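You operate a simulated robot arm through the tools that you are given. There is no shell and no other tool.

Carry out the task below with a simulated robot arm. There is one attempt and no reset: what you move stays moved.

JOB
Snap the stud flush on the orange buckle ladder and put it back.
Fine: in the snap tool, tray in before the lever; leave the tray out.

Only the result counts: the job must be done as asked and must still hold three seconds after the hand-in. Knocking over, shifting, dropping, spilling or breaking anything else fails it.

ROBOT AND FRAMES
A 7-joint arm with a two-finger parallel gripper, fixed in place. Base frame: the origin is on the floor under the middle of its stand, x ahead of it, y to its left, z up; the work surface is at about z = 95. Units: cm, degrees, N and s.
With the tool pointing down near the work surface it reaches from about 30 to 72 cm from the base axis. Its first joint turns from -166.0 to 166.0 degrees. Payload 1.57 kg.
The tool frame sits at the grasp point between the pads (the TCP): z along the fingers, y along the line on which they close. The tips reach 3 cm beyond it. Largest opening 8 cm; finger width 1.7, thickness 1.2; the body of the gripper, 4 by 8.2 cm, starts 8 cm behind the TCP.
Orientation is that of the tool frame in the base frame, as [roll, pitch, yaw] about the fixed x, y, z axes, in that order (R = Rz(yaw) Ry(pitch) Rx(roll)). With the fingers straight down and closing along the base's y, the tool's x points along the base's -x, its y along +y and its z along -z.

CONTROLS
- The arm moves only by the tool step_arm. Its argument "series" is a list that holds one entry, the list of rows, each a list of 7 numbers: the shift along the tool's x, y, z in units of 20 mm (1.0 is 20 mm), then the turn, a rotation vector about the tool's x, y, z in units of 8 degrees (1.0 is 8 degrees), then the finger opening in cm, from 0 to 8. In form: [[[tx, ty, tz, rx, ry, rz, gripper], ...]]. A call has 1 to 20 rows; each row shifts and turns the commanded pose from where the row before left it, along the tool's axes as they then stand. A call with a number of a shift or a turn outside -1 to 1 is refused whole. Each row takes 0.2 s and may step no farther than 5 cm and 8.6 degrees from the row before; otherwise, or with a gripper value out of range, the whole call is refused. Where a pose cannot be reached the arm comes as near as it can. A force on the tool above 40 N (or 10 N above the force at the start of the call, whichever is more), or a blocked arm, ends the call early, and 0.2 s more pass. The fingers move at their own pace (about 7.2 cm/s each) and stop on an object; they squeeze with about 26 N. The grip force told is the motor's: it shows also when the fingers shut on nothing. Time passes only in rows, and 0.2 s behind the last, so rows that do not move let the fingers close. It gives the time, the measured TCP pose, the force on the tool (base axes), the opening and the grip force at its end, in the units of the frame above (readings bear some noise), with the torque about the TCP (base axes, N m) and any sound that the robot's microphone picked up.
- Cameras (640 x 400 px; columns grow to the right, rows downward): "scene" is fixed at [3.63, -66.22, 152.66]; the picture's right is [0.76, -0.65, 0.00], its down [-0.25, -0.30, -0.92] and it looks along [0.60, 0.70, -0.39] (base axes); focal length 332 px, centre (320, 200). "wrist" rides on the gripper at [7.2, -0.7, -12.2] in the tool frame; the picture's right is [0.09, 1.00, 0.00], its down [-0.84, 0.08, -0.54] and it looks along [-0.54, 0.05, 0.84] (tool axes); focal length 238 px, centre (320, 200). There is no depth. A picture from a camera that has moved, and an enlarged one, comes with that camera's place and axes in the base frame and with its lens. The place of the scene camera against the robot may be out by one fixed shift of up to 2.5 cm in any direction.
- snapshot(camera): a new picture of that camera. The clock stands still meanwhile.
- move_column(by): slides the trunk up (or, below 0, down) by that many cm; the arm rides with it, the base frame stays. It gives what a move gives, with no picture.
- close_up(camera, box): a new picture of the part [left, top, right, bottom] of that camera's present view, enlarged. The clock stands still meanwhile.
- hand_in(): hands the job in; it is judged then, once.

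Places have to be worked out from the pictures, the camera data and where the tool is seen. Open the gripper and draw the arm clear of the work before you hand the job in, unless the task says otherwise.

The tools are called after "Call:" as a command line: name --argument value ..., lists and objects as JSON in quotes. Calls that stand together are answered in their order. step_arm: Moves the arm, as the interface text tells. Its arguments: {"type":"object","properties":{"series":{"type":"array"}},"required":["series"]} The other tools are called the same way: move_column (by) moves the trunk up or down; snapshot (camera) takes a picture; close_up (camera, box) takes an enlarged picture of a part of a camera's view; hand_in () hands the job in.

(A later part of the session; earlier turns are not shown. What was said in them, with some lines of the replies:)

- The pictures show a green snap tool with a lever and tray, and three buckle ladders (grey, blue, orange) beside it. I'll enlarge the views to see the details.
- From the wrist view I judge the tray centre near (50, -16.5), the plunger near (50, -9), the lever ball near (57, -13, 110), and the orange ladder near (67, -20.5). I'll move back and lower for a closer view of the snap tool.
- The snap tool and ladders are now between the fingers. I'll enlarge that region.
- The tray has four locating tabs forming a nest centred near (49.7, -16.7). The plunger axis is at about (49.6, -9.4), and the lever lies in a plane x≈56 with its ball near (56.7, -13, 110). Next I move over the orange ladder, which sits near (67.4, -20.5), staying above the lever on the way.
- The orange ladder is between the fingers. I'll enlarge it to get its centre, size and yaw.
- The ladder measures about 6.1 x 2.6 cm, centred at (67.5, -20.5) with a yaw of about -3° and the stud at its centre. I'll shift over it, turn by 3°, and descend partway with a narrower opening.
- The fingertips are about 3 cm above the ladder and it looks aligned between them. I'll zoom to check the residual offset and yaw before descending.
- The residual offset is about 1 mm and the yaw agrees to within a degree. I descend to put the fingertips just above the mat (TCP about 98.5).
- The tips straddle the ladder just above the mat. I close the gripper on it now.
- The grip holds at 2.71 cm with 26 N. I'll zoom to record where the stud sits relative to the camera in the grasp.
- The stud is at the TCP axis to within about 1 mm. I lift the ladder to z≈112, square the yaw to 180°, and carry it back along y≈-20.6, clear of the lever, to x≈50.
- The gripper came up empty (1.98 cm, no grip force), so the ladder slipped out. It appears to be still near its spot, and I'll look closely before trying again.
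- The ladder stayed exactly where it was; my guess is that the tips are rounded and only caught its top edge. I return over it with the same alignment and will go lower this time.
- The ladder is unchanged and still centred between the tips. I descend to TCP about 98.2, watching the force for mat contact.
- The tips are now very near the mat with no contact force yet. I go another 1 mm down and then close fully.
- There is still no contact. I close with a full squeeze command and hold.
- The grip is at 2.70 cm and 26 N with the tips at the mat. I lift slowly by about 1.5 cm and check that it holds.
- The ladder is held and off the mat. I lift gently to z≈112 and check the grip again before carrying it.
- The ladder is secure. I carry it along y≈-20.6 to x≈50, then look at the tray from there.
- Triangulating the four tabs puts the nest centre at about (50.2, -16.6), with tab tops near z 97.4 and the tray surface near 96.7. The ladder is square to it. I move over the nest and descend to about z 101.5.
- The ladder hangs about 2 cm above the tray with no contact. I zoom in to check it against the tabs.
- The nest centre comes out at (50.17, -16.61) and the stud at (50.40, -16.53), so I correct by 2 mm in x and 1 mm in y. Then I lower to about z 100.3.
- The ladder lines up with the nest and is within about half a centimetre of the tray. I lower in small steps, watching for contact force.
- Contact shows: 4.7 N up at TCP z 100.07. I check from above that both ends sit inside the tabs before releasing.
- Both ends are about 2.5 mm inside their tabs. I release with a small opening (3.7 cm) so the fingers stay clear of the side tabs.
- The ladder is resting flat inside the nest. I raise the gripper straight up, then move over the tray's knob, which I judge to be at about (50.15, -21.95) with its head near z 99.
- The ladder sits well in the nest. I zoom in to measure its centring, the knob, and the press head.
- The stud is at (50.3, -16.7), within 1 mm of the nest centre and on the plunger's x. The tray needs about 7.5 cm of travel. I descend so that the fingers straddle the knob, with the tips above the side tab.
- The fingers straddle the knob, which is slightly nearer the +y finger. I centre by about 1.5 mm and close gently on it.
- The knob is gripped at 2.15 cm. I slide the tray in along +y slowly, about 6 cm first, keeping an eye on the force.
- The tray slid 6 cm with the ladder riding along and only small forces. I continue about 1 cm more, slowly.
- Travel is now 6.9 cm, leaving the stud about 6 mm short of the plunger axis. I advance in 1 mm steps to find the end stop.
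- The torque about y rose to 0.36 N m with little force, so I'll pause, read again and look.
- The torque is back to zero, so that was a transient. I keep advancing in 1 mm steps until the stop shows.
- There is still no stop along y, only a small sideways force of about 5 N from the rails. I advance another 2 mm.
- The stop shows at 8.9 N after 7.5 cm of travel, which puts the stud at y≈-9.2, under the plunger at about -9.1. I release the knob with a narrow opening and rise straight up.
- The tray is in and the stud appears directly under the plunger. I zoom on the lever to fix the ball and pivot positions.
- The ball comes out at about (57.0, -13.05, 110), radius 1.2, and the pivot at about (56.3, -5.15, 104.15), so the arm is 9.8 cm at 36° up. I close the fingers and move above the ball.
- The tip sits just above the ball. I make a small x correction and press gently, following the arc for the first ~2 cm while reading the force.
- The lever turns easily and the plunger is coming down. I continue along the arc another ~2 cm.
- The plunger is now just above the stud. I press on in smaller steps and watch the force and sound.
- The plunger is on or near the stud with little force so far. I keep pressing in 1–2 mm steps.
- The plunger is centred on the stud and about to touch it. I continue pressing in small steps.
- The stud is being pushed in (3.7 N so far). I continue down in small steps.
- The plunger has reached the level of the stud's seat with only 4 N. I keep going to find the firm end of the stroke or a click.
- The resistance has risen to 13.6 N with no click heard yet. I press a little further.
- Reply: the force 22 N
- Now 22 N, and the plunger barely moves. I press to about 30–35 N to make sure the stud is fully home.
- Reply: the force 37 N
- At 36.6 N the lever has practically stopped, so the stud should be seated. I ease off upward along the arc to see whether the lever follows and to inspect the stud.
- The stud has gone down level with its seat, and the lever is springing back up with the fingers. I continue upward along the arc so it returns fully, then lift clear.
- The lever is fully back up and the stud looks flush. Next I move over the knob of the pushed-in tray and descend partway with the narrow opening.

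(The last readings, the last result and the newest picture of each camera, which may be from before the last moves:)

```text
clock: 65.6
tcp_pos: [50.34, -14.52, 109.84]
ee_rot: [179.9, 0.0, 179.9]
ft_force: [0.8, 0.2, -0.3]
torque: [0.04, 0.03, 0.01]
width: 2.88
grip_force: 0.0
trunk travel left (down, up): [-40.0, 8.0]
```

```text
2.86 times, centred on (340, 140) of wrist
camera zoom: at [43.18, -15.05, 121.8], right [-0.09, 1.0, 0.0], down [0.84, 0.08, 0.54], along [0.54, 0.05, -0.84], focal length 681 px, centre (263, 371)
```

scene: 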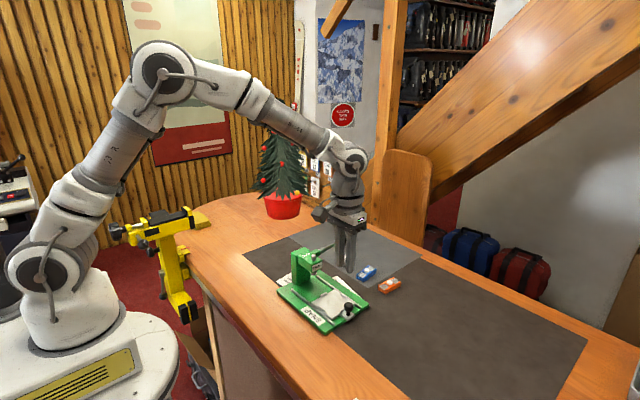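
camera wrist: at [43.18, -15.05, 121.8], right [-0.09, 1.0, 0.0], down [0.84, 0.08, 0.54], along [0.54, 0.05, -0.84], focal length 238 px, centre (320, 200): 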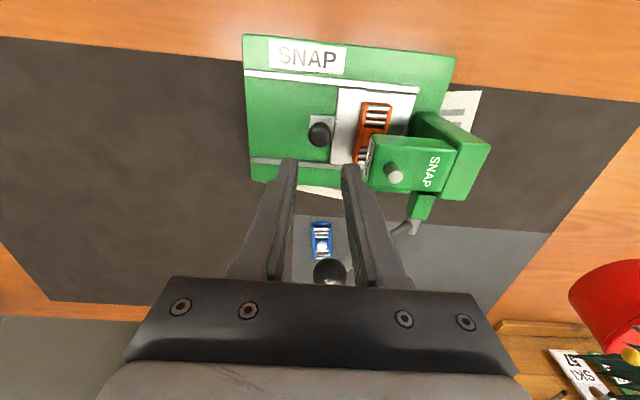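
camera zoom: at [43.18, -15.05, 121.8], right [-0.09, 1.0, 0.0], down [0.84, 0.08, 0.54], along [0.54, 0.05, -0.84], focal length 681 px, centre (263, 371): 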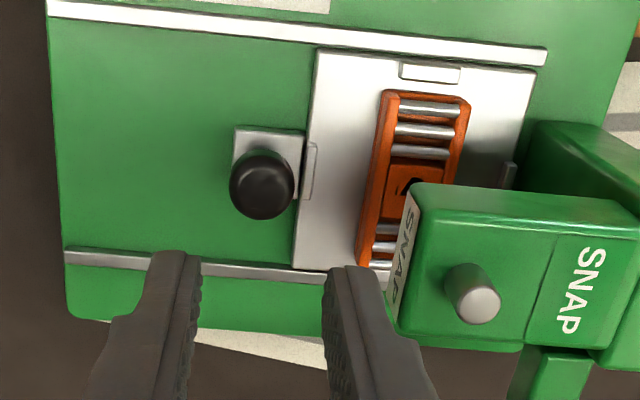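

The knob is at about (50.2, -14.4), centred between the fingers. I descend onto it and grip.

Call:
step_arm --series '[[[0.08, -0.02, 0.8, 0, 0, 0, 2.9], [0, 0, 0.9, 0, 0, 0, 2.9], [0, 0, 0.9, 0, 0, 0, 2.9], [0, 0, 0.8, 0, 0, 0, 2.9], [0, 0, 0.5, 0, 0, 0, 2.9], [0, 0, 0.33, 0, 0, 0, 2.9], [0, 0, 0, 0, 0, 0, 2.9], [0, 0, 0, 0, 0, 0, 2.4], [0, 0, 0, 0, 0, 0, 1.5], [0, 0, 0, 0, 0, 0, 1.5], [0, 0, 0, 0, 0, 0, 1.5]]]'

Call:
close_up --camera "wrist" --box '[260, 70, 420, 210]'

```text
clock: 68.0
tcp_pos: [50.02, -14.69, 101.19]
ee_rot: [-179.9, 0.0, -180.0]
ft_force: [-0.9, -5.0, -0.5]
torque: [-0.1, -0.17, -0.04]
width: 2.14
grip_force: 25.5
trunk travel left (down, up): [-40.0, 8.0]
```

```text
2.86 times, centred on (340, 140) of wrist
camera zoom: at [42.84, -15.08, 113.25], right [-0.09, 1.0, 0.0], down [0.84, 0.08, 0.54], along [0.54, 0.05, -0.84], focal length 681 px, centre (263, 371)
```

zoom: 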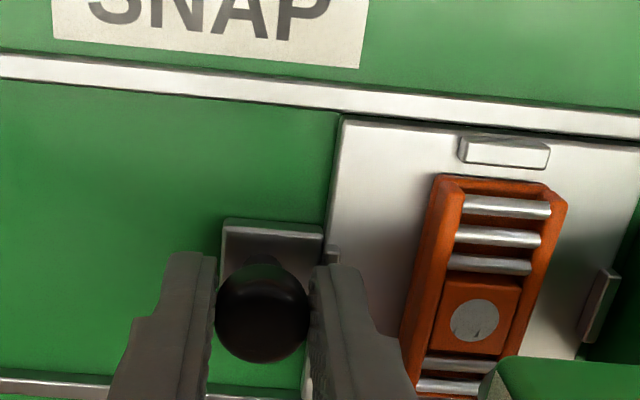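

The stud is visibly flush with its plate and the knob is gripped. I pull the tray back out by about 7.45 cm along -y.

Call:
step_arm --series '[[[0, -0.05, 0, 0, 0, 0, 1.5], [0, -0.1, 0, 0, 0, 0, 1.5], [0, -0.15, 0, 0, 0, 0, 1.5], [0, -0.25, 0, 0, 0, 0, 1.5], [0, -0.25, 0, 0, 0, 0, 1.5], [0, -0.25, 0, 0, 0, 0, 1.5], [0, -0.25, 0, 0, 0, 0, 1.5], [0, -0.25, 0, 0, 0, 0, 1.5], [0, -0.25, 0, 0, 0, 0, 1.5], [0, -0.25, 0, 0, 0, 0, 1.5], [0, -0.25, 0, 0, 0, 0, 1.5], [0, -0.25, 0, 0, 0, 0, 1.5], [0, -0.25, 0, 0, 0, 0, 1.5], [0, -0.25, 0, 0, 0, 0, 1.5], [0, -0.25, 0, 0, 0, 0, 1.5], [0, -0.2, 0, 0, 0, 0, 1.5], [0, -0.12, 0, 0, 0, 0, 1.5], [0, -0.08, 0, 0, 0, 0, 1.5], [0, -0.03, 0, 0, 0, 0, 1.5], [0, 0, 0, 0, 0, 0, 1.5]]]'

Call:
snapshot --camera "wrist"

Call:
close_up --camera "scene" --box '[270, 230, 390, 340]'

```text
clock: 72.2
tcp_pos: [49.97, -22.24, 101.22]
ee_rot: [180.0, 0.0, -180.0]
ft_force: [-5.0, 1.0, -0.2]
torque: [0.01, 0.72, 0.0]
width: 2.17
grip_force: 26.4
trunk travel left (down, up): [-40.0, 8.0]
```

```text
taken
camera wrist: at [42.85, -22.59, 113.25], right [-0.09, 1.0, 0.0], down [0.84, 0.08, 0.54], along [0.54, 0.05, -0.84], focal length 238 px, centre (320, 200)
```

wrist: 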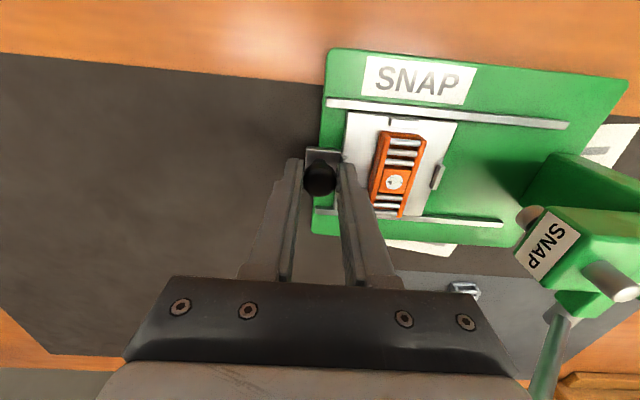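

```text
3.64 times, centred on (330, 285) of scene
camera zoom: at [3.63, -66.22, 152.66], right [0.76, -0.65, 0.0], down [-0.25, -0.3, -0.92], along [0.6, 0.7, -0.39], focal length 1207 px, centre (284, -109)
```

zoom: 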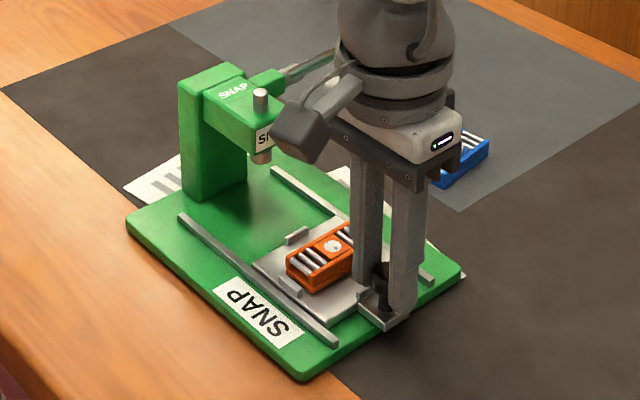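

The tray is back at its original out position. I release the knob, rise, and look at the ladder.

Call:
step_arm --series '[[[0, 0, 0, 0, 0, 0, 2.6], [0, 0, 0, 0, 0, 0, 3.4], [0, 0, 0, 0, 0, 0, 3.4], [0, 0, -0.4, 0, 0, 0, 3.4], [0, 0, -0.8, 0, 0, 0, 3.4], [0, 0, -0.9, 0, 0, 0, 3.4], [0, 0, -0.9, 0, 0, 0, 3.4], [0, 0, -0.9, 0, 0, 0, 3.4], [0, 0, 0, 0, 0, 0, 3.7]]]'

Call:
close_up --camera "wrist" --box '[300, 80, 430, 190]'

Call:
close_up --camera "scene" --box '[310, 270, 380, 325]'

```text
clock: 74.2
tcp_pos: [49.95, -22.03, 108.87]
ee_rot: [180.0, 0.1, -179.9]
ft_force: [0.2, 0.8, 0.6]
torque: [0.01, -0.02, 0.02]
width: 3.71
grip_force: 0.0
trunk travel left (down, up): [-40.0, 8.0]
```

```text
3.64 times, centred on (365, 135) of wrist
camera zoom: at [42.88, -22.47, 121.0], right [-0.09, 1.0, 0.0], down [0.84, 0.08, 0.54], along [0.54, 0.05, -0.84], focal length 867 px, centre (156, 436)
```

zoom: 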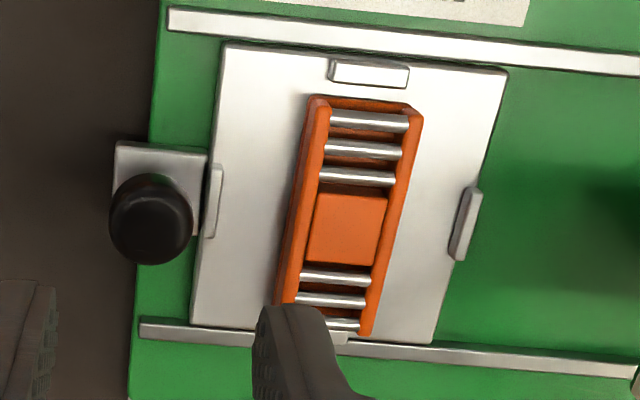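

```text
7.27 times, centred on (345, 298) of scene
camera zoom: at [3.63, -66.22, 152.66], right [0.76, -0.65, 0.0], down [-0.25, -0.3, -0.92], along [0.6, 0.7, -0.39], focal length 2414 px, centre (138, -509)
```

zoom: 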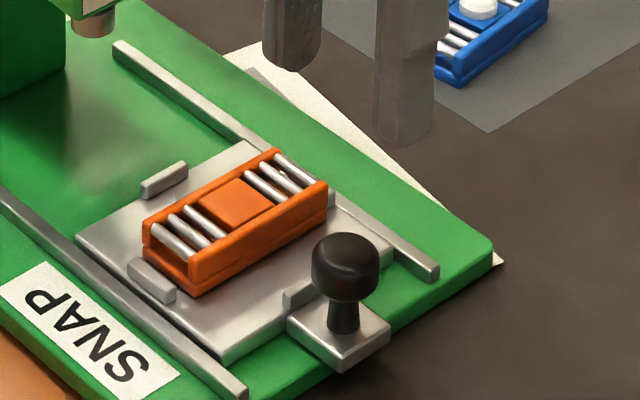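

The stud is flush and the ladder still sits centred in the nest. I move over it again and descend with the 3.7 cm opening to just above the tray surface.

Call:
step_arm --series '[[[-0.04, 0.565, 0, 0, 0, 0, 3.7], [0, 1, 0, 0, 0, 0, 3.7], [0, 1, 0, 0, 0, 0, 3.7], [0, 0, 0, 0, 0, 0, 3.7], [0, 0, 0.9, 0, 0, 0, 3.7], [0, 0, 0.9, 0, 0, 0, 3.7], [0, 0, 0.9, 0, 0, 0, 3.7], [0, 0, 0.6, 0, 0, 0, 3.7], [0, 0, 0, 0, 0, 0, 3.7]]]'

Call:
close_up --camera "wrist" --box '[260, 90, 380, 225]'

Call:
close_up --camera "scene" --box '[310, 270, 380, 325]'

```text
clock: 76.2
tcp_pos: [49.91, -16.89, 102.28]
ee_rot: [-179.9, 0.0, -180.0]
ft_force: [0.0, -0.1, -0.4]
torque: [0.0, 0.02, 0.03]
width: 3.69
grip_force: 0.1
trunk travel left (down, up): [-40.0, 8.0]
```

```text
2.96 times, centred on (320, 158) of wrist
camera zoom: at [42.79, -17.37, 114.39], right [-0.09, 1.0, 0.0], down [0.84, 0.08, 0.54], along [0.54, 0.05, -0.84], focal length 706 px, centre (320, 326)
```

zoom: 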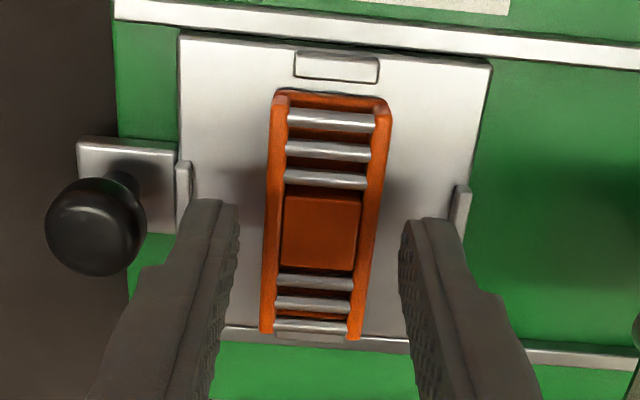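

```text
7.27 times, centred on (345, 298) of scene
camera zoom: at [3.63, -66.22, 152.66], right [0.76, -0.65, 0.0], down [-0.25, -0.3, -0.92], along [0.6, 0.7, -0.39], focal length 2414 px, centre (138, -509)
```

zoom: 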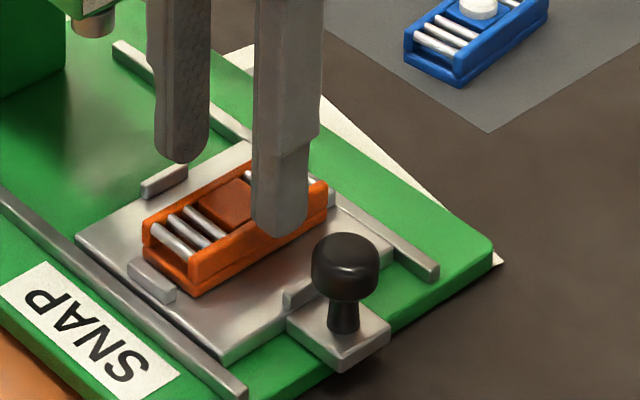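

The ladder centre is at (50.27, -16.66), so I shift 3 mm in +x to centre the grip and lower to TCP about 100.1.

Call:
step_arm --series '[[[-0.15, 0.02, 0, 0, 0, 0, 3.7], [0, 0, 0.5, 0, 0, 0, 3.7], [0, 0, 0.4, 0, 0, 0, 3.7], [0, 0, 0.15, 0, 0, 0, 3.7], [0, 0, 0, 0, 0, 0, 3.7]]]'

Call:
close_up --camera "wrist" --box '[260, 90, 380, 225]'

Call:
close_up --camera "scene" --box '[320, 280, 370, 320]'

```text
clock: 77.4
tcp_pos: [50.23, -16.8, 100.17]
ee_rot: [179.9, 0.0, 179.9]
ft_force: [-0.1, 0.1, 0.4]
torque: [-0.03, -0.02, 0.02]
width: 3.71
grip_force: 0.0
trunk travel left (down, up): [-40.0, 8.0]
```

```text
2.96 times, centred on (320, 158) of wrist
camera zoom: at [43.22, -17.32, 112.31], right [-0.09, 1.0, 0.0], down [0.84, 0.08, 0.54], along [0.54, 0.05, -0.84], focal length 706 px, centre (320, 326)
```

zoom: 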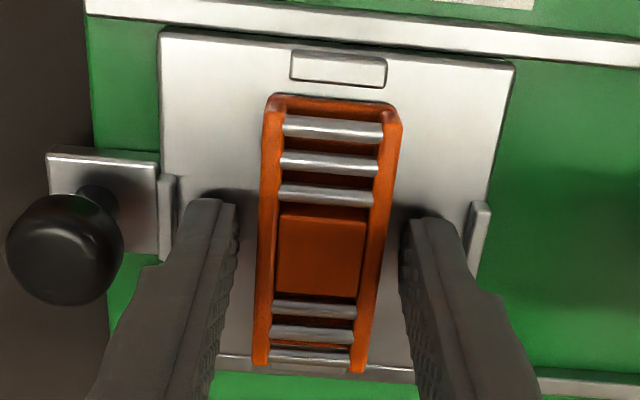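

```text
10.00 times, centred on (345, 300) of scene
camera zoom: at [3.63, -66.22, 152.66], right [0.76, -0.65, 0.0], down [-0.25, -0.3, -0.92], along [0.6, 0.7, -0.39], focal length 3319 px, centre (70, -800)
```

zoom: 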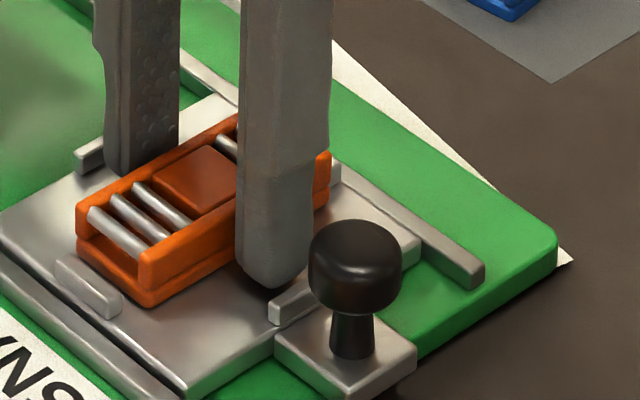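

The tips are a couple of millimetres above the tray with no contact. I lower in 1 mm steps to bring them to the surface.

Call:
step_arm --series '[[[0, 0, 0.05, 0, 0, 0, 3.7], [0, 0, 0.05, 0, 0, 0, 3.7], [0, 0, 0, 0, 0, 0, 3.7]]]'

```text
clock: 78.2
tcp_pos: [50.36, -16.81, 99.97]
ee_rot: [180.0, 0.0, -180.0]
ft_force: [0.9, -0.6, 0.6]
torque: [0.0, 0.01, 0.03]
width: 3.69
grip_force: 0.1
trunk travel left (down, up): [-40.0, 8.0]
```

There is no contact yet at 99.97. I take another 1 mm and check.

Call:
step_arm --series '[[[0, 0, 0.05, 0, 0, 0, 3.7], [0, 0, 0, 0, 0, 0, 3.7]]]'

Call:
close_up --camera "scene" --box '[320, 280, 370, 320]'

```text
clock: 78.8
tcp_pos: [50.34, -16.87, 99.98]
ee_rot: [-179.9, 0.1, -179.9]
ft_force: [0.1, -0.5, 5.2]
torque: [0.05, 0.05, 0.01]
width: 3.69
grip_force: 0.0
trunk travel left (down, up): [-40.0, 8.0]
```

```text
10.00 times, centred on (345, 300) of scene
camera zoom: at [3.63, -66.22, 152.66], right [0.76, -0.65, 0.0], down [-0.25, -0.3, -0.92], along [0.6, 0.7, -0.39], focal length 3319 px, centre (70, -800)
```

zoom: 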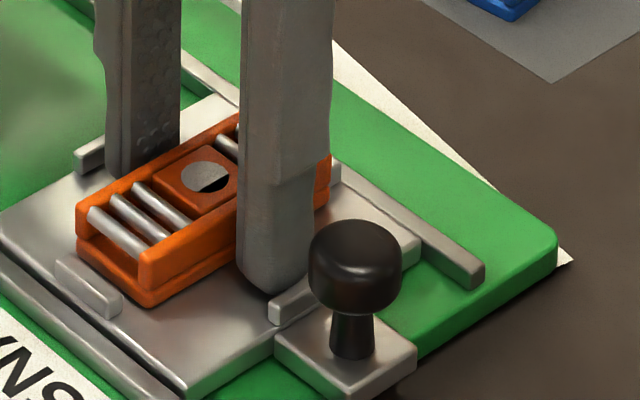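

The tips touch the tray (5 N). I ease up half a millimetre and close fully on the ladder.

Call:
step_arm --series '[[[0, 0, -0.035, 0, 0, 0, 3.7], [0, 0, 0, 0, 0, 0, 3.0], [0, 0, 0, 0, 0, 0, 1.5], [0, 0, 0, 0, 0, 0, 0], [0, 0, 0, 0, 0, 0, 0], [0, 0, 0, 0, 0, 0, 0]]]'

Call:
close_up --camera "wrist" --box '[260, 90, 380, 225]'

```text
clock: 80.2
tcp_pos: [50.3, -16.89, 100.01]
ee_rot: [-180.0, 0.0, 180.0]
ft_force: [-1.0, -0.5, 2.9]
torque: [0.01, 0.06, 0.03]
width: 2.7
grip_force: 26.0
trunk travel left (down, up): [-40.0, 8.0]
```

```text
2.96 times, centred on (320, 158) of wrist
camera zoom: at [43.18, -17.34, 112.11], right [-0.09, 1.0, 0.0], down [0.84, 0.08, 0.54], along [0.54, 0.05, -0.84], focal length 706 px, centre (320, 326)
```

zoom: 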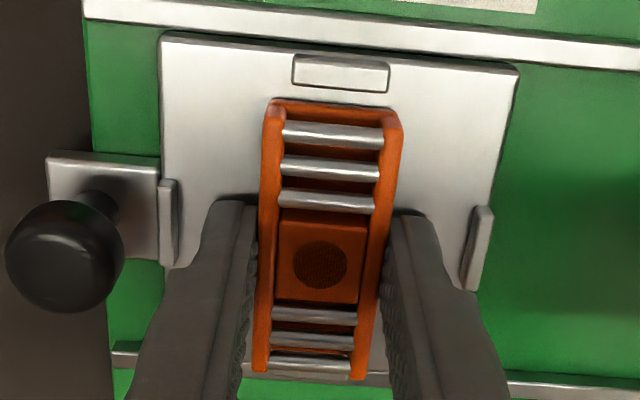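

The ladder is gripped at 2.70 cm. I lift slowly by 1.5 cm and verify.

Call:
step_arm --series '[[[0, 0, -0.05, 0, 0, 0, 0], [0, 0, -0.1, 0, 0, 0, 0], [0, 0, -0.15, 0, 0, 0, 0], [0, 0, -0.2, 0, 0, 0, 0], [0, 0, -0.25, 0, 0, 0, 0], [0, 0, 0, 0, 0, 0, 0]]]'

Call:
close_up --camera "scene" --box '[310, 260, 380, 325]'

```text
clock: 81.6
tcp_pos: [50.39, -16.94, 101.54]
ee_rot: [-180.0, 0.0, -180.0]
ft_force: [0.0, -0.4, -0.4]
torque: [0.0, 0.01, -0.01]
width: 2.7
grip_force: 26.3
trunk travel left (down, up): [-40.0, 8.0]
```

```text
6.15 times, centred on (345, 292) of scene
camera zoom: at [3.63, -66.22, 152.66], right [0.76, -0.65, 0.0], down [-0.25, -0.3, -0.92], along [0.6, 0.7, -0.39], focal length 2043 px, centre (166, -369)
```

zoom: 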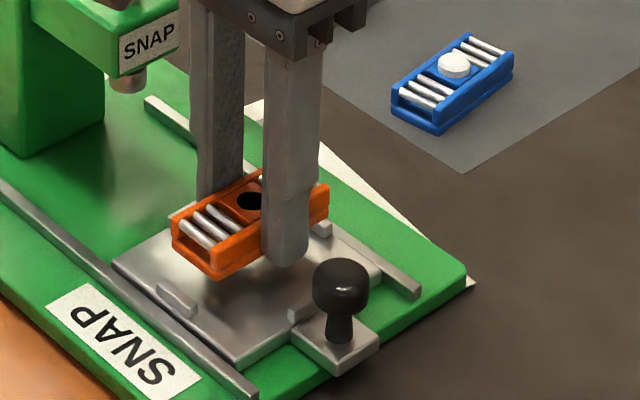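

It holds. I lift to z≈112 and shift to y≈-20.5 before travelling out along x, clear of the lever.

Call:
step_arm --series '[[[0, 0, -0.3, 0, 0, 0, 0], [0, 0, -0.5, 0, 0, 0, 0], [0, 0, -0.6, 0, 0, 0, 0], [0, 0, -0.7, 0, 0, 0, 0], [0, 0, -0.7, 0, 0, 0, 0], [0, 0, -0.7, 0, 0, 0, 0], [0, 0, -0.7, 0, 0, 0, 0], [0, 0, -0.6, 0, 0, 0, 0], [0, -0.1, -0.4, 0, 0, 0, 0], [0, -0.4, -0.1, 0, 0, 0, 0], [0, -0.6, 0, 0, 0, 0, 0], [0, -0.5, 0, 0, 0, 0, 0], [0, -0.32, 0, 0, 0, 0, 0], [0, 0, 0, 0, 0, 0, 0]]]'

Call:
step_arm --series '[[[-0.4, 0, 0, 0, 0, 0, 0], [-0.7, 0, 0, 0, 0, 0, 0], [-0.8, 0, 0, 0, 0, 0, 0], [-0.8, 0, 0, 0, 0, 0, 0], [-0.8, 0, 0, 0, 0, 0, 0], [-0.8, 0, 0, 0, 0, 0, 0], [-0.8, 0, 0, 0, 0, 0, 0], [-0.8, 0, 0, 0, 0, 0, 0], [-0.8, 0, 0, 0, 0, 0, 0], [-0.8, 0, 0, 0, 0, 0, 0], [-0.65, 0, 0, 0, 0, 0, 0], [-0.395, 0, 0, 0, 0, 0, 0], [0, 0, 0, 0, 0, 0.15, 0], [0, 0, 0, 0, 0, 0.15, 0], [0, 0, 0, 0, 0, 0.1, 0], [0, 0, 0, 0, 0, 0, 0]]]'

Call:
snapshot --camera "wrist"

Call:
close_up --camera "scene" --box '[270, 200, 430, 330]'

```text
clock: 84.6
tcp_pos: [50.36, -20.73, 112.05]
ee_rot: [180.0, 0.0, 180.0]
ft_force: [-0.3, 0.4, -0.7]
torque: [-0.03, 0.01, 0.03]
width: 2.72
grip_force: 25.5
trunk travel left (down, up): [-40.0, 8.0]
```

```text
clock: 88.0
tcp_pos: [67.35, -20.81, 112.14]
ee_rot: [179.9, 0.0, 177.0]
ft_force: [-0.9, -0.3, -1.6]
torque: [0.03, 0.02, -0.03]
width: 2.7
grip_force: 26.0
trunk travel left (down, up): [-40.0, 8.0]
```

```text
taken
camera wrist: at [60.26, -20.82, 124.23], right [-0.04, 1.0, 0.0], down [0.84, 0.03, 0.54], along [0.54, 0.02, -0.84], focal length 238 px, centre (320, 200)
```

wrist: 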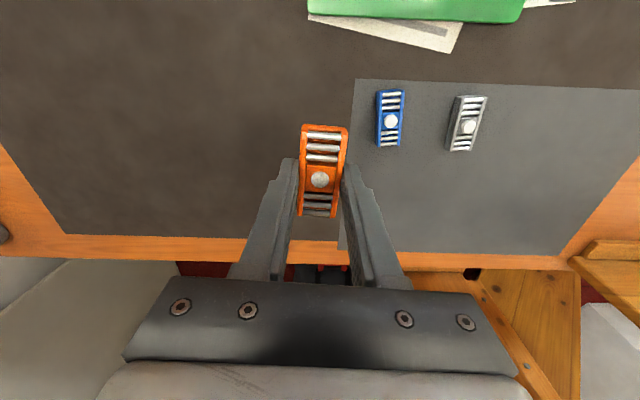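

```text
3.08 times, centred on (350, 265) of scene
camera zoom: at [3.63, -66.22, 152.66], right [0.76, -0.65, 0.0], down [-0.25, -0.3, -0.92], along [0.6, 0.7, -0.39], focal length 1021 px, centre (228, 0)
```

zoom: 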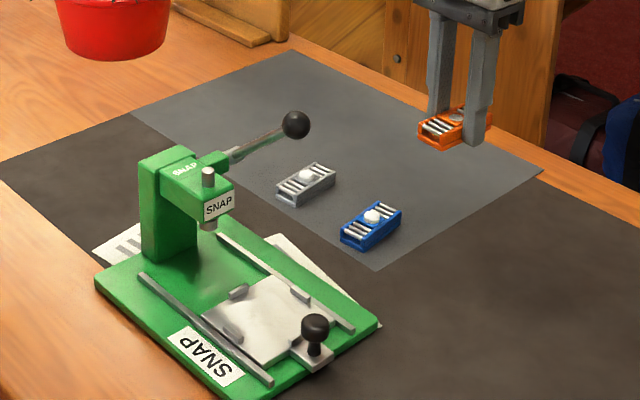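

The ladder is over its original spot: centre about (67.54, -20.55) against a target of (67.52, -20.52), yaw 177°. I descend to about z 99.0.

Call:
step_arm --series '[[[0, 0, 0.4, 0, 0, 0, 0], [0, 0, 0.7, 0, 0, 0, 0], [0, 0, 0.8, 0, 0, 0, 0], [0, 0, 0.8, 0, 0, 0, 0], [0, 0, 0.8, 0, 0, 0, 0], [0, 0, 0.8, 0, 0, 0, 0], [0, 0, 0.8, 0, 0, 0, 0], [0, 0, 0.7, 0, 0, 0, 0], [0, 0, 0.5, 0, 0, 0, 0], [0, 0, 0.2, 0, 0, 0, 0], [0, 0, 0, 0, 0, 0, 0]]]'

Call:
close_up --camera "wrist" --box '[260, 90, 380, 225]'

Call:
close_up --camera "scene" --box '[360, 250, 420, 300]'

```text
clock: 90.4
tcp_pos: [67.43, -20.58, 99.04]
ee_rot: [-180.0, 0.0, 176.8]
ft_force: [-0.8, 0.2, -0.7]
torque: [0.01, 0.01, -0.02]
width: 2.7
grip_force: 25.9
trunk travel left (down, up): [-40.0, 8.0]
```

```text
2.96 times, centred on (320, 158) of wrist
camera zoom: at [60.32, -20.77, 111.21], right [-0.04, 1.0, 0.0], down [0.84, 0.03, 0.54], along [0.54, 0.02, -0.84], focal length 706 px, centre (320, 326)
```

zoom: 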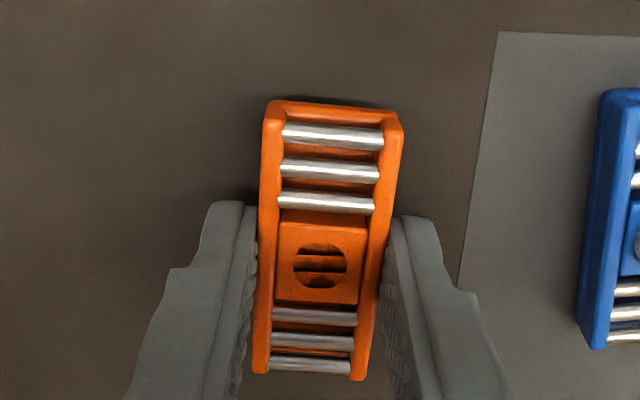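

```text
8.00 times, centred on (390, 275) of scene
camera zoom: at [3.63, -66.22, 152.66], right [0.76, -0.65, 0.0], down [-0.25, -0.3, -0.92], along [0.6, 0.7, -0.39], focal length 2655 px, centre (-240, -400)
```

zoom: 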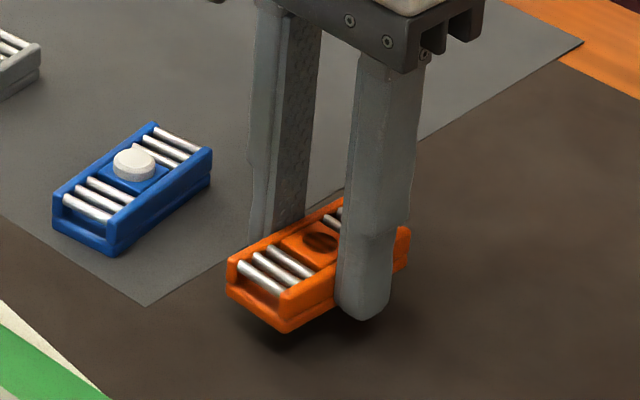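

It hangs about 9 mm above the mat in the right place. I lower slowly to touch down.

Call:
step_arm --series '[[[0, 0, 0.2, 0, 0, 0, 0], [0, 0, 0.15, 0, 0, 0, 0], [0, 0, 0.05, 0, 0, 0, 0], [0, 0, 0, 0, 0, 0, 0]]]'

```text
clock: 91.4
tcp_pos: [67.29, -20.83, 98.16]
ee_rot: [-180.0, 0.1, 176.8]
ft_force: [0.5, -0.6, -0.6]
torque: [0.04, 0.02, 0.02]
width: 2.71
grip_force: 26.1
trunk travel left (down, up): [-40.0, 8.0]
```

There is no contact at 98.16. I take another millimetre, as it should be just at the mat.

Call:
step_arm --series '[[[0, 0, 0.05, 0, 0, 0, 0], [0, 0, 0, 0, 0, 0, 0]]]'

Call:
close_up --camera "scene" --box '[360, 250, 420, 300]'

```text
clock: 92.0
tcp_pos: [67.37, -20.76, 98.13]
ee_rot: [-179.9, 0.0, 176.8]
ft_force: [0.2, -1.0, -1.1]
torque: [0.0, 0.03, -0.01]
width: 2.7
grip_force: 26.3
trunk travel left (down, up): [-40.0, 8.0]
```

```text
8.00 times, centred on (390, 275) of scene
camera zoom: at [3.63, -66.22, 152.66], right [0.76, -0.65, 0.0], down [-0.25, -0.3, -0.92], along [0.6, 0.7, -0.39], focal length 2655 px, centre (-240, -400)
```

zoom: 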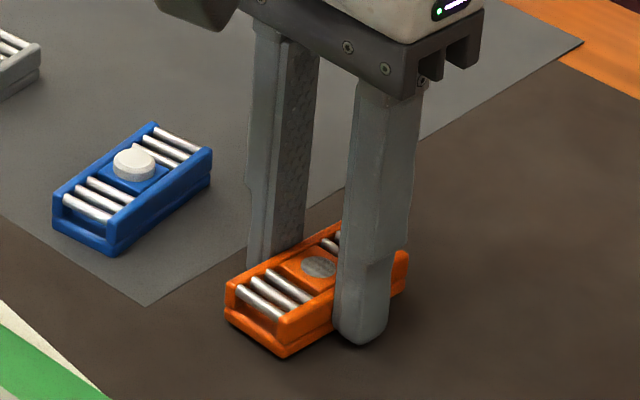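

It is almost touching. One more millimetre to find contact.

Call:
step_arm --series '[[[0, 0, 0.05, 0, 0, 0, 0], [0, 0, 0, 0, 0, 0, 0]]]'

```text
clock: 92.6
tcp_pos: [67.35, -20.73, 98.05]
ee_rot: [180.0, 0.0, 176.8]
ft_force: [0.9, 0.2, 0.3]
torque: [-0.01, 0.01, -0.02]
width: 2.71
grip_force: 26.0
trunk travel left (down, up): [-40.0, 8.0]
```

The vertical force has just turned positive, so it is touching down. I add half a millimetre and open slightly to release.

Call:
step_arm --series '[[[0, 0, 0.03, 0, 0, 0, 0], [0, 0, 0, 0, 0, 0, 0], [0, 0, 0, 0, 0, 0, 3.2], [0, 0, 0, 0, 0, 0, 4.2], [0, 0, 0, 0, 0, 0, 4.5], [0, 0, 0, 0, 0, 0, 4.5]]]'

Call:
close_up --camera "wrist" --box '[260, 90, 380, 225]'

Call:
close_up --camera "scene" --box '[360, 250, 420, 300]'

```text
clock: 94.0
tcp_pos: [67.39, -20.68, 98.04]
ee_rot: [179.9, 0.0, 176.8]
ft_force: [0.3, -0.9, -0.1]
torque: [0.01, 0.02, -0.04]
width: 4.51
grip_force: 0.0
trunk travel left (down, up): [-40.0, 8.0]
```

```text
2.96 times, centred on (320, 158) of wrist
camera zoom: at [60.27, -20.81, 110.11], right [-0.04, 1.0, 0.0], down [0.84, 0.03, 0.54], along [0.54, 0.02, -0.84], focal length 706 px, centre (320, 326)
```

zoom: 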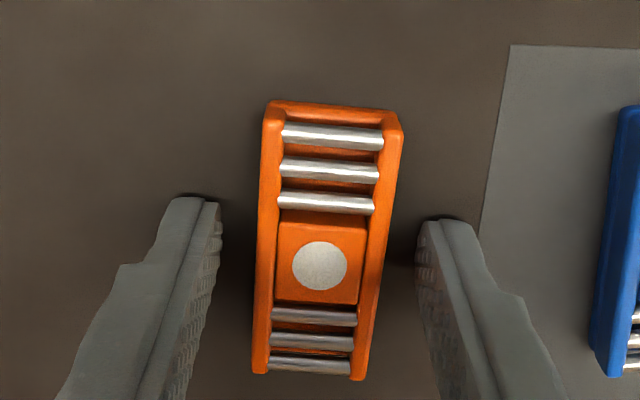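

```text
8.00 times, centred on (390, 275) of scene
camera zoom: at [3.63, -66.22, 152.66], right [0.76, -0.65, 0.0], down [-0.25, -0.3, -0.92], along [0.6, 0.7, -0.39], focal length 2655 px, centre (-240, -400)
```

zoom: 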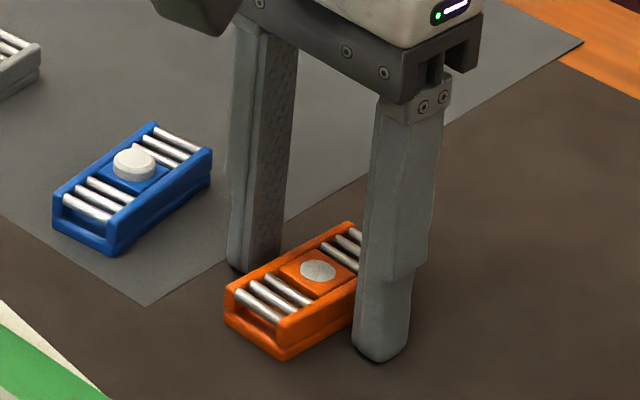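

The ladder stands on the mat with the stud flush. I rise straight up and then draw the arm back, clear of the lever.

Call:
step_arm --series '[[[0, 0, -0.3, 0, 0, 0, 4.5], [0, 0, -0.7, 0, 0, 0, 4.5], [0, 0, -0.9, 0, 0, 0, 4.5], [0, 0, -0.9, 0, 0, 0, 4.5], [0, 0, -0.9, 0, 0, 0, 4.5], [0, 0, -0.9, 0, 0, 0, 4.5], [0, 0, -0.9, 0, 0, 0, 6], [0, 0, -0.9, 0, 0, -0.4, 8], [0, 0, -0.9, 0, 0, 0, 8], [0, 0, -0.9, 0, 0, 0, 8], [0, 0, -0.9, 0, 0, 0, 8], [0, 0, -0.9, 0, 0, 0, 8], [0.9, 0, -0.9, 0, 0, 0, 8], [0.9, 0, -0.9, 0, 0, 0, 8], [0.9, 0, -0.9, 0, 0, 0, 8], [0.9, 0, 0, 0, 0, 0, 8], [0.9, 0, 0, 0, 0, 0, 8], [0.9, 0, 0, 0, 0, 0, 8], [0.9, 0, 0, 0, 0, 0, 8], [0.9, 0, 0, 0, 0, 0, 8]]]'

Call:
snapshot --camera "scene"

Call:
close_up --camera "scene" --box '[270, 220, 420, 340]'

Call:
snapshot --camera "wrist"

```text
clock: 98.2
tcp_pos: [62.25, -23.46, 126.56]
ee_rot: [179.9, -0.1, 180.0]
ft_force: [0.3, -0.2, -0.8]
torque: [0.0, -0.02, -0.04]
width: 7.99
grip_force: 0.0
out of reach, approached as far as the arm can: row 11, 12, 13, 14, 15, 16, 17, 18, 19, 20
trunk travel left (down, up): [-40.0, 8.0]
```

```text
taken
```

scene: 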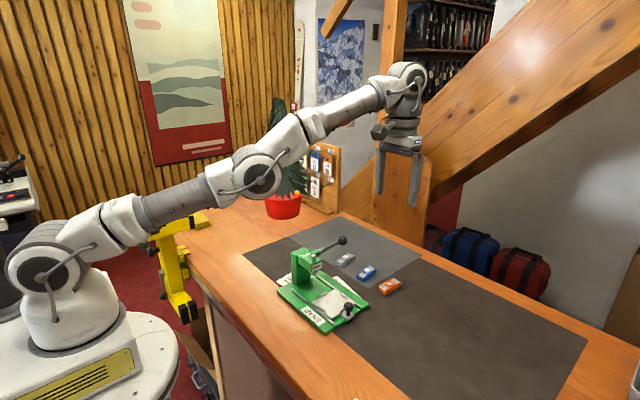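

```text
3.33 times, centred on (345, 280) of scene
camera zoom: at [3.63, -66.22, 152.66], right [0.76, -0.65, 0.0], down [-0.25, -0.3, -0.92], along [0.6, 0.7, -0.39], focal length 1106 px, centre (237, -67)
```

zoom: 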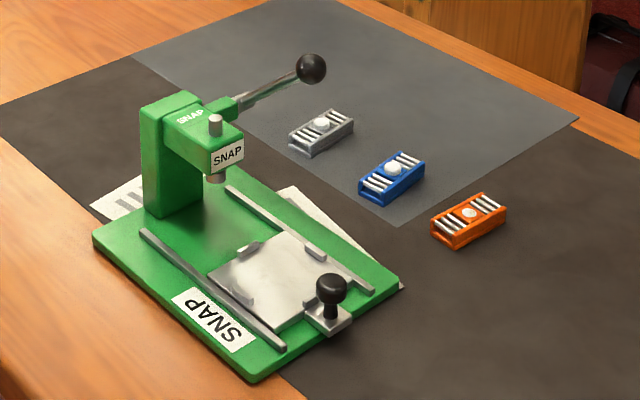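

```text
taken
camera wrist: at [55.16, -23.97, 138.66], right [-0.09, 1.0, 0.0], down [0.84, 0.08, 0.54], along [0.54, 0.05, -0.84], focal length 238 px, centre (320, 200)
```

wrist: 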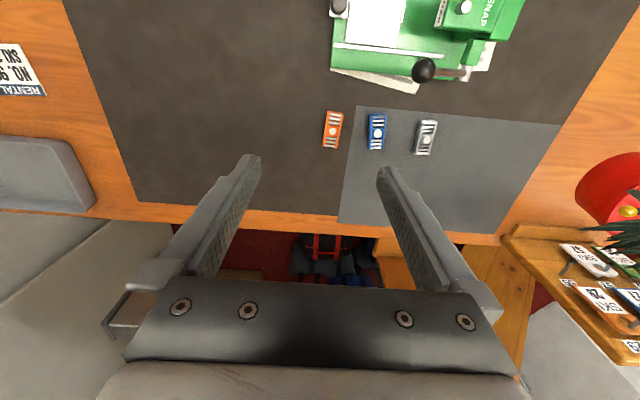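

The arm is clear (it just reached its height limit). I compare the ladder and tray with their starting views before handing in.

Call:
close_up --camera "scene" --box '[330, 240, 410, 300]'

Call:
close_up --camera "scene" --box '[300, 270, 380, 330]'

Call:
close_up --camera "wrist" --box '[300, 90, 450, 180]'

```text
6.67 times, centred on (370, 270) of scene
camera zoom: at [3.63, -66.22, 152.66], right [0.76, -0.65, 0.0], down [-0.25, -0.3, -0.92], along [0.6, 0.7, -0.39], focal length 2213 px, centre (-13, -267)
```

zoom: 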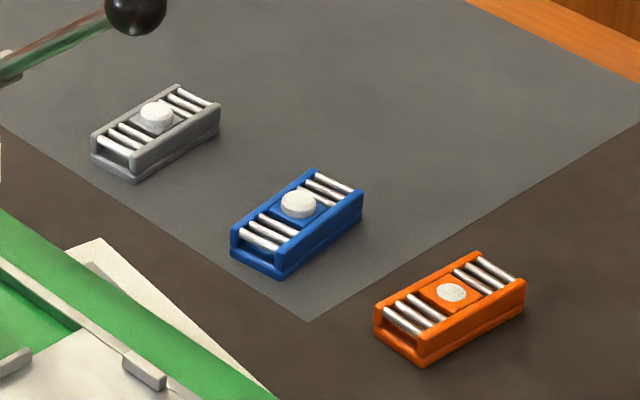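

```text
6.67 times, centred on (340, 300) of scene
camera zoom: at [3.63, -66.22, 152.66], right [0.76, -0.65, 0.0], down [-0.25, -0.3, -0.92], along [0.6, 0.7, -0.39], focal length 2213 px, centre (187, -467)
```

zoom: 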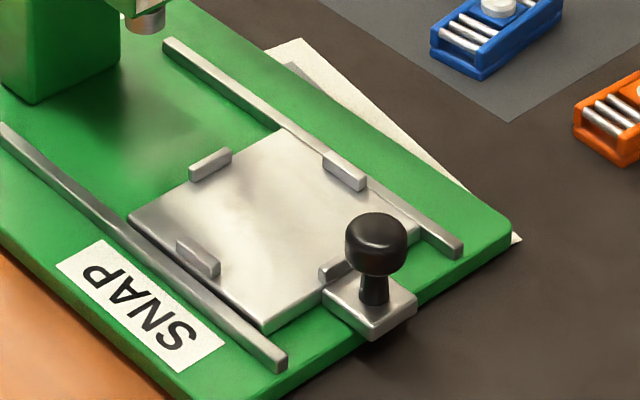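

```text
4.27 times, centred on (375, 135) of wrist
camera zoom: at [55.16, -23.97, 138.66], right [-0.09, 1.0, 0.0], down [0.84, 0.08, 0.54], along [0.54, 0.05, -0.84], focal length 1017 px, centre (85, 477)
```

zoom: 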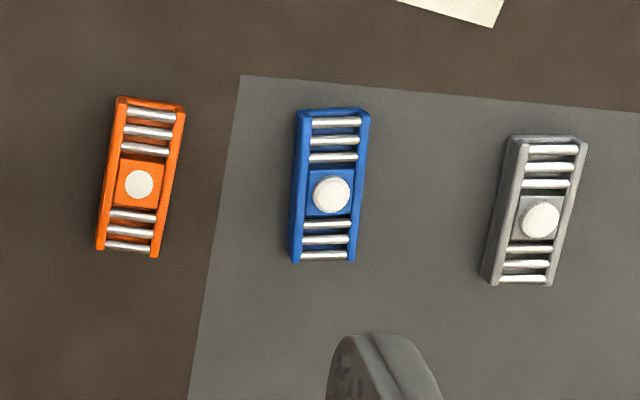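

The ladder is back within about 1 mm of where it started, with its stud flush. The tray is out, the lever is up and nothing else has moved. The gripper is open and clear, so I hand in.

Call:
hand_in

```text
The job is handed in.
```

The stud on the orange buckle ladder is now flush, and the ladder is back on the mat within about 1 mm of where it started. I handed the job in but got no verdict back.

- **Pressing:** The tray went in to its stop before I touched the lever. I pressed the lever until it stopped moving, at about 37 N. I heard no click, but the pictures show the stud level with its plate.
- **Snap tool:** The tray is back out in its original position and the lever has sprung back up.
- **First grip slipped:** On my first attempt the gripper came up empty. The ladder stayed where it was, and a lower grip held it from then on.
- **Everything else:** The blue and grey ladders match their starting view. The gripper is open and clear of the work.
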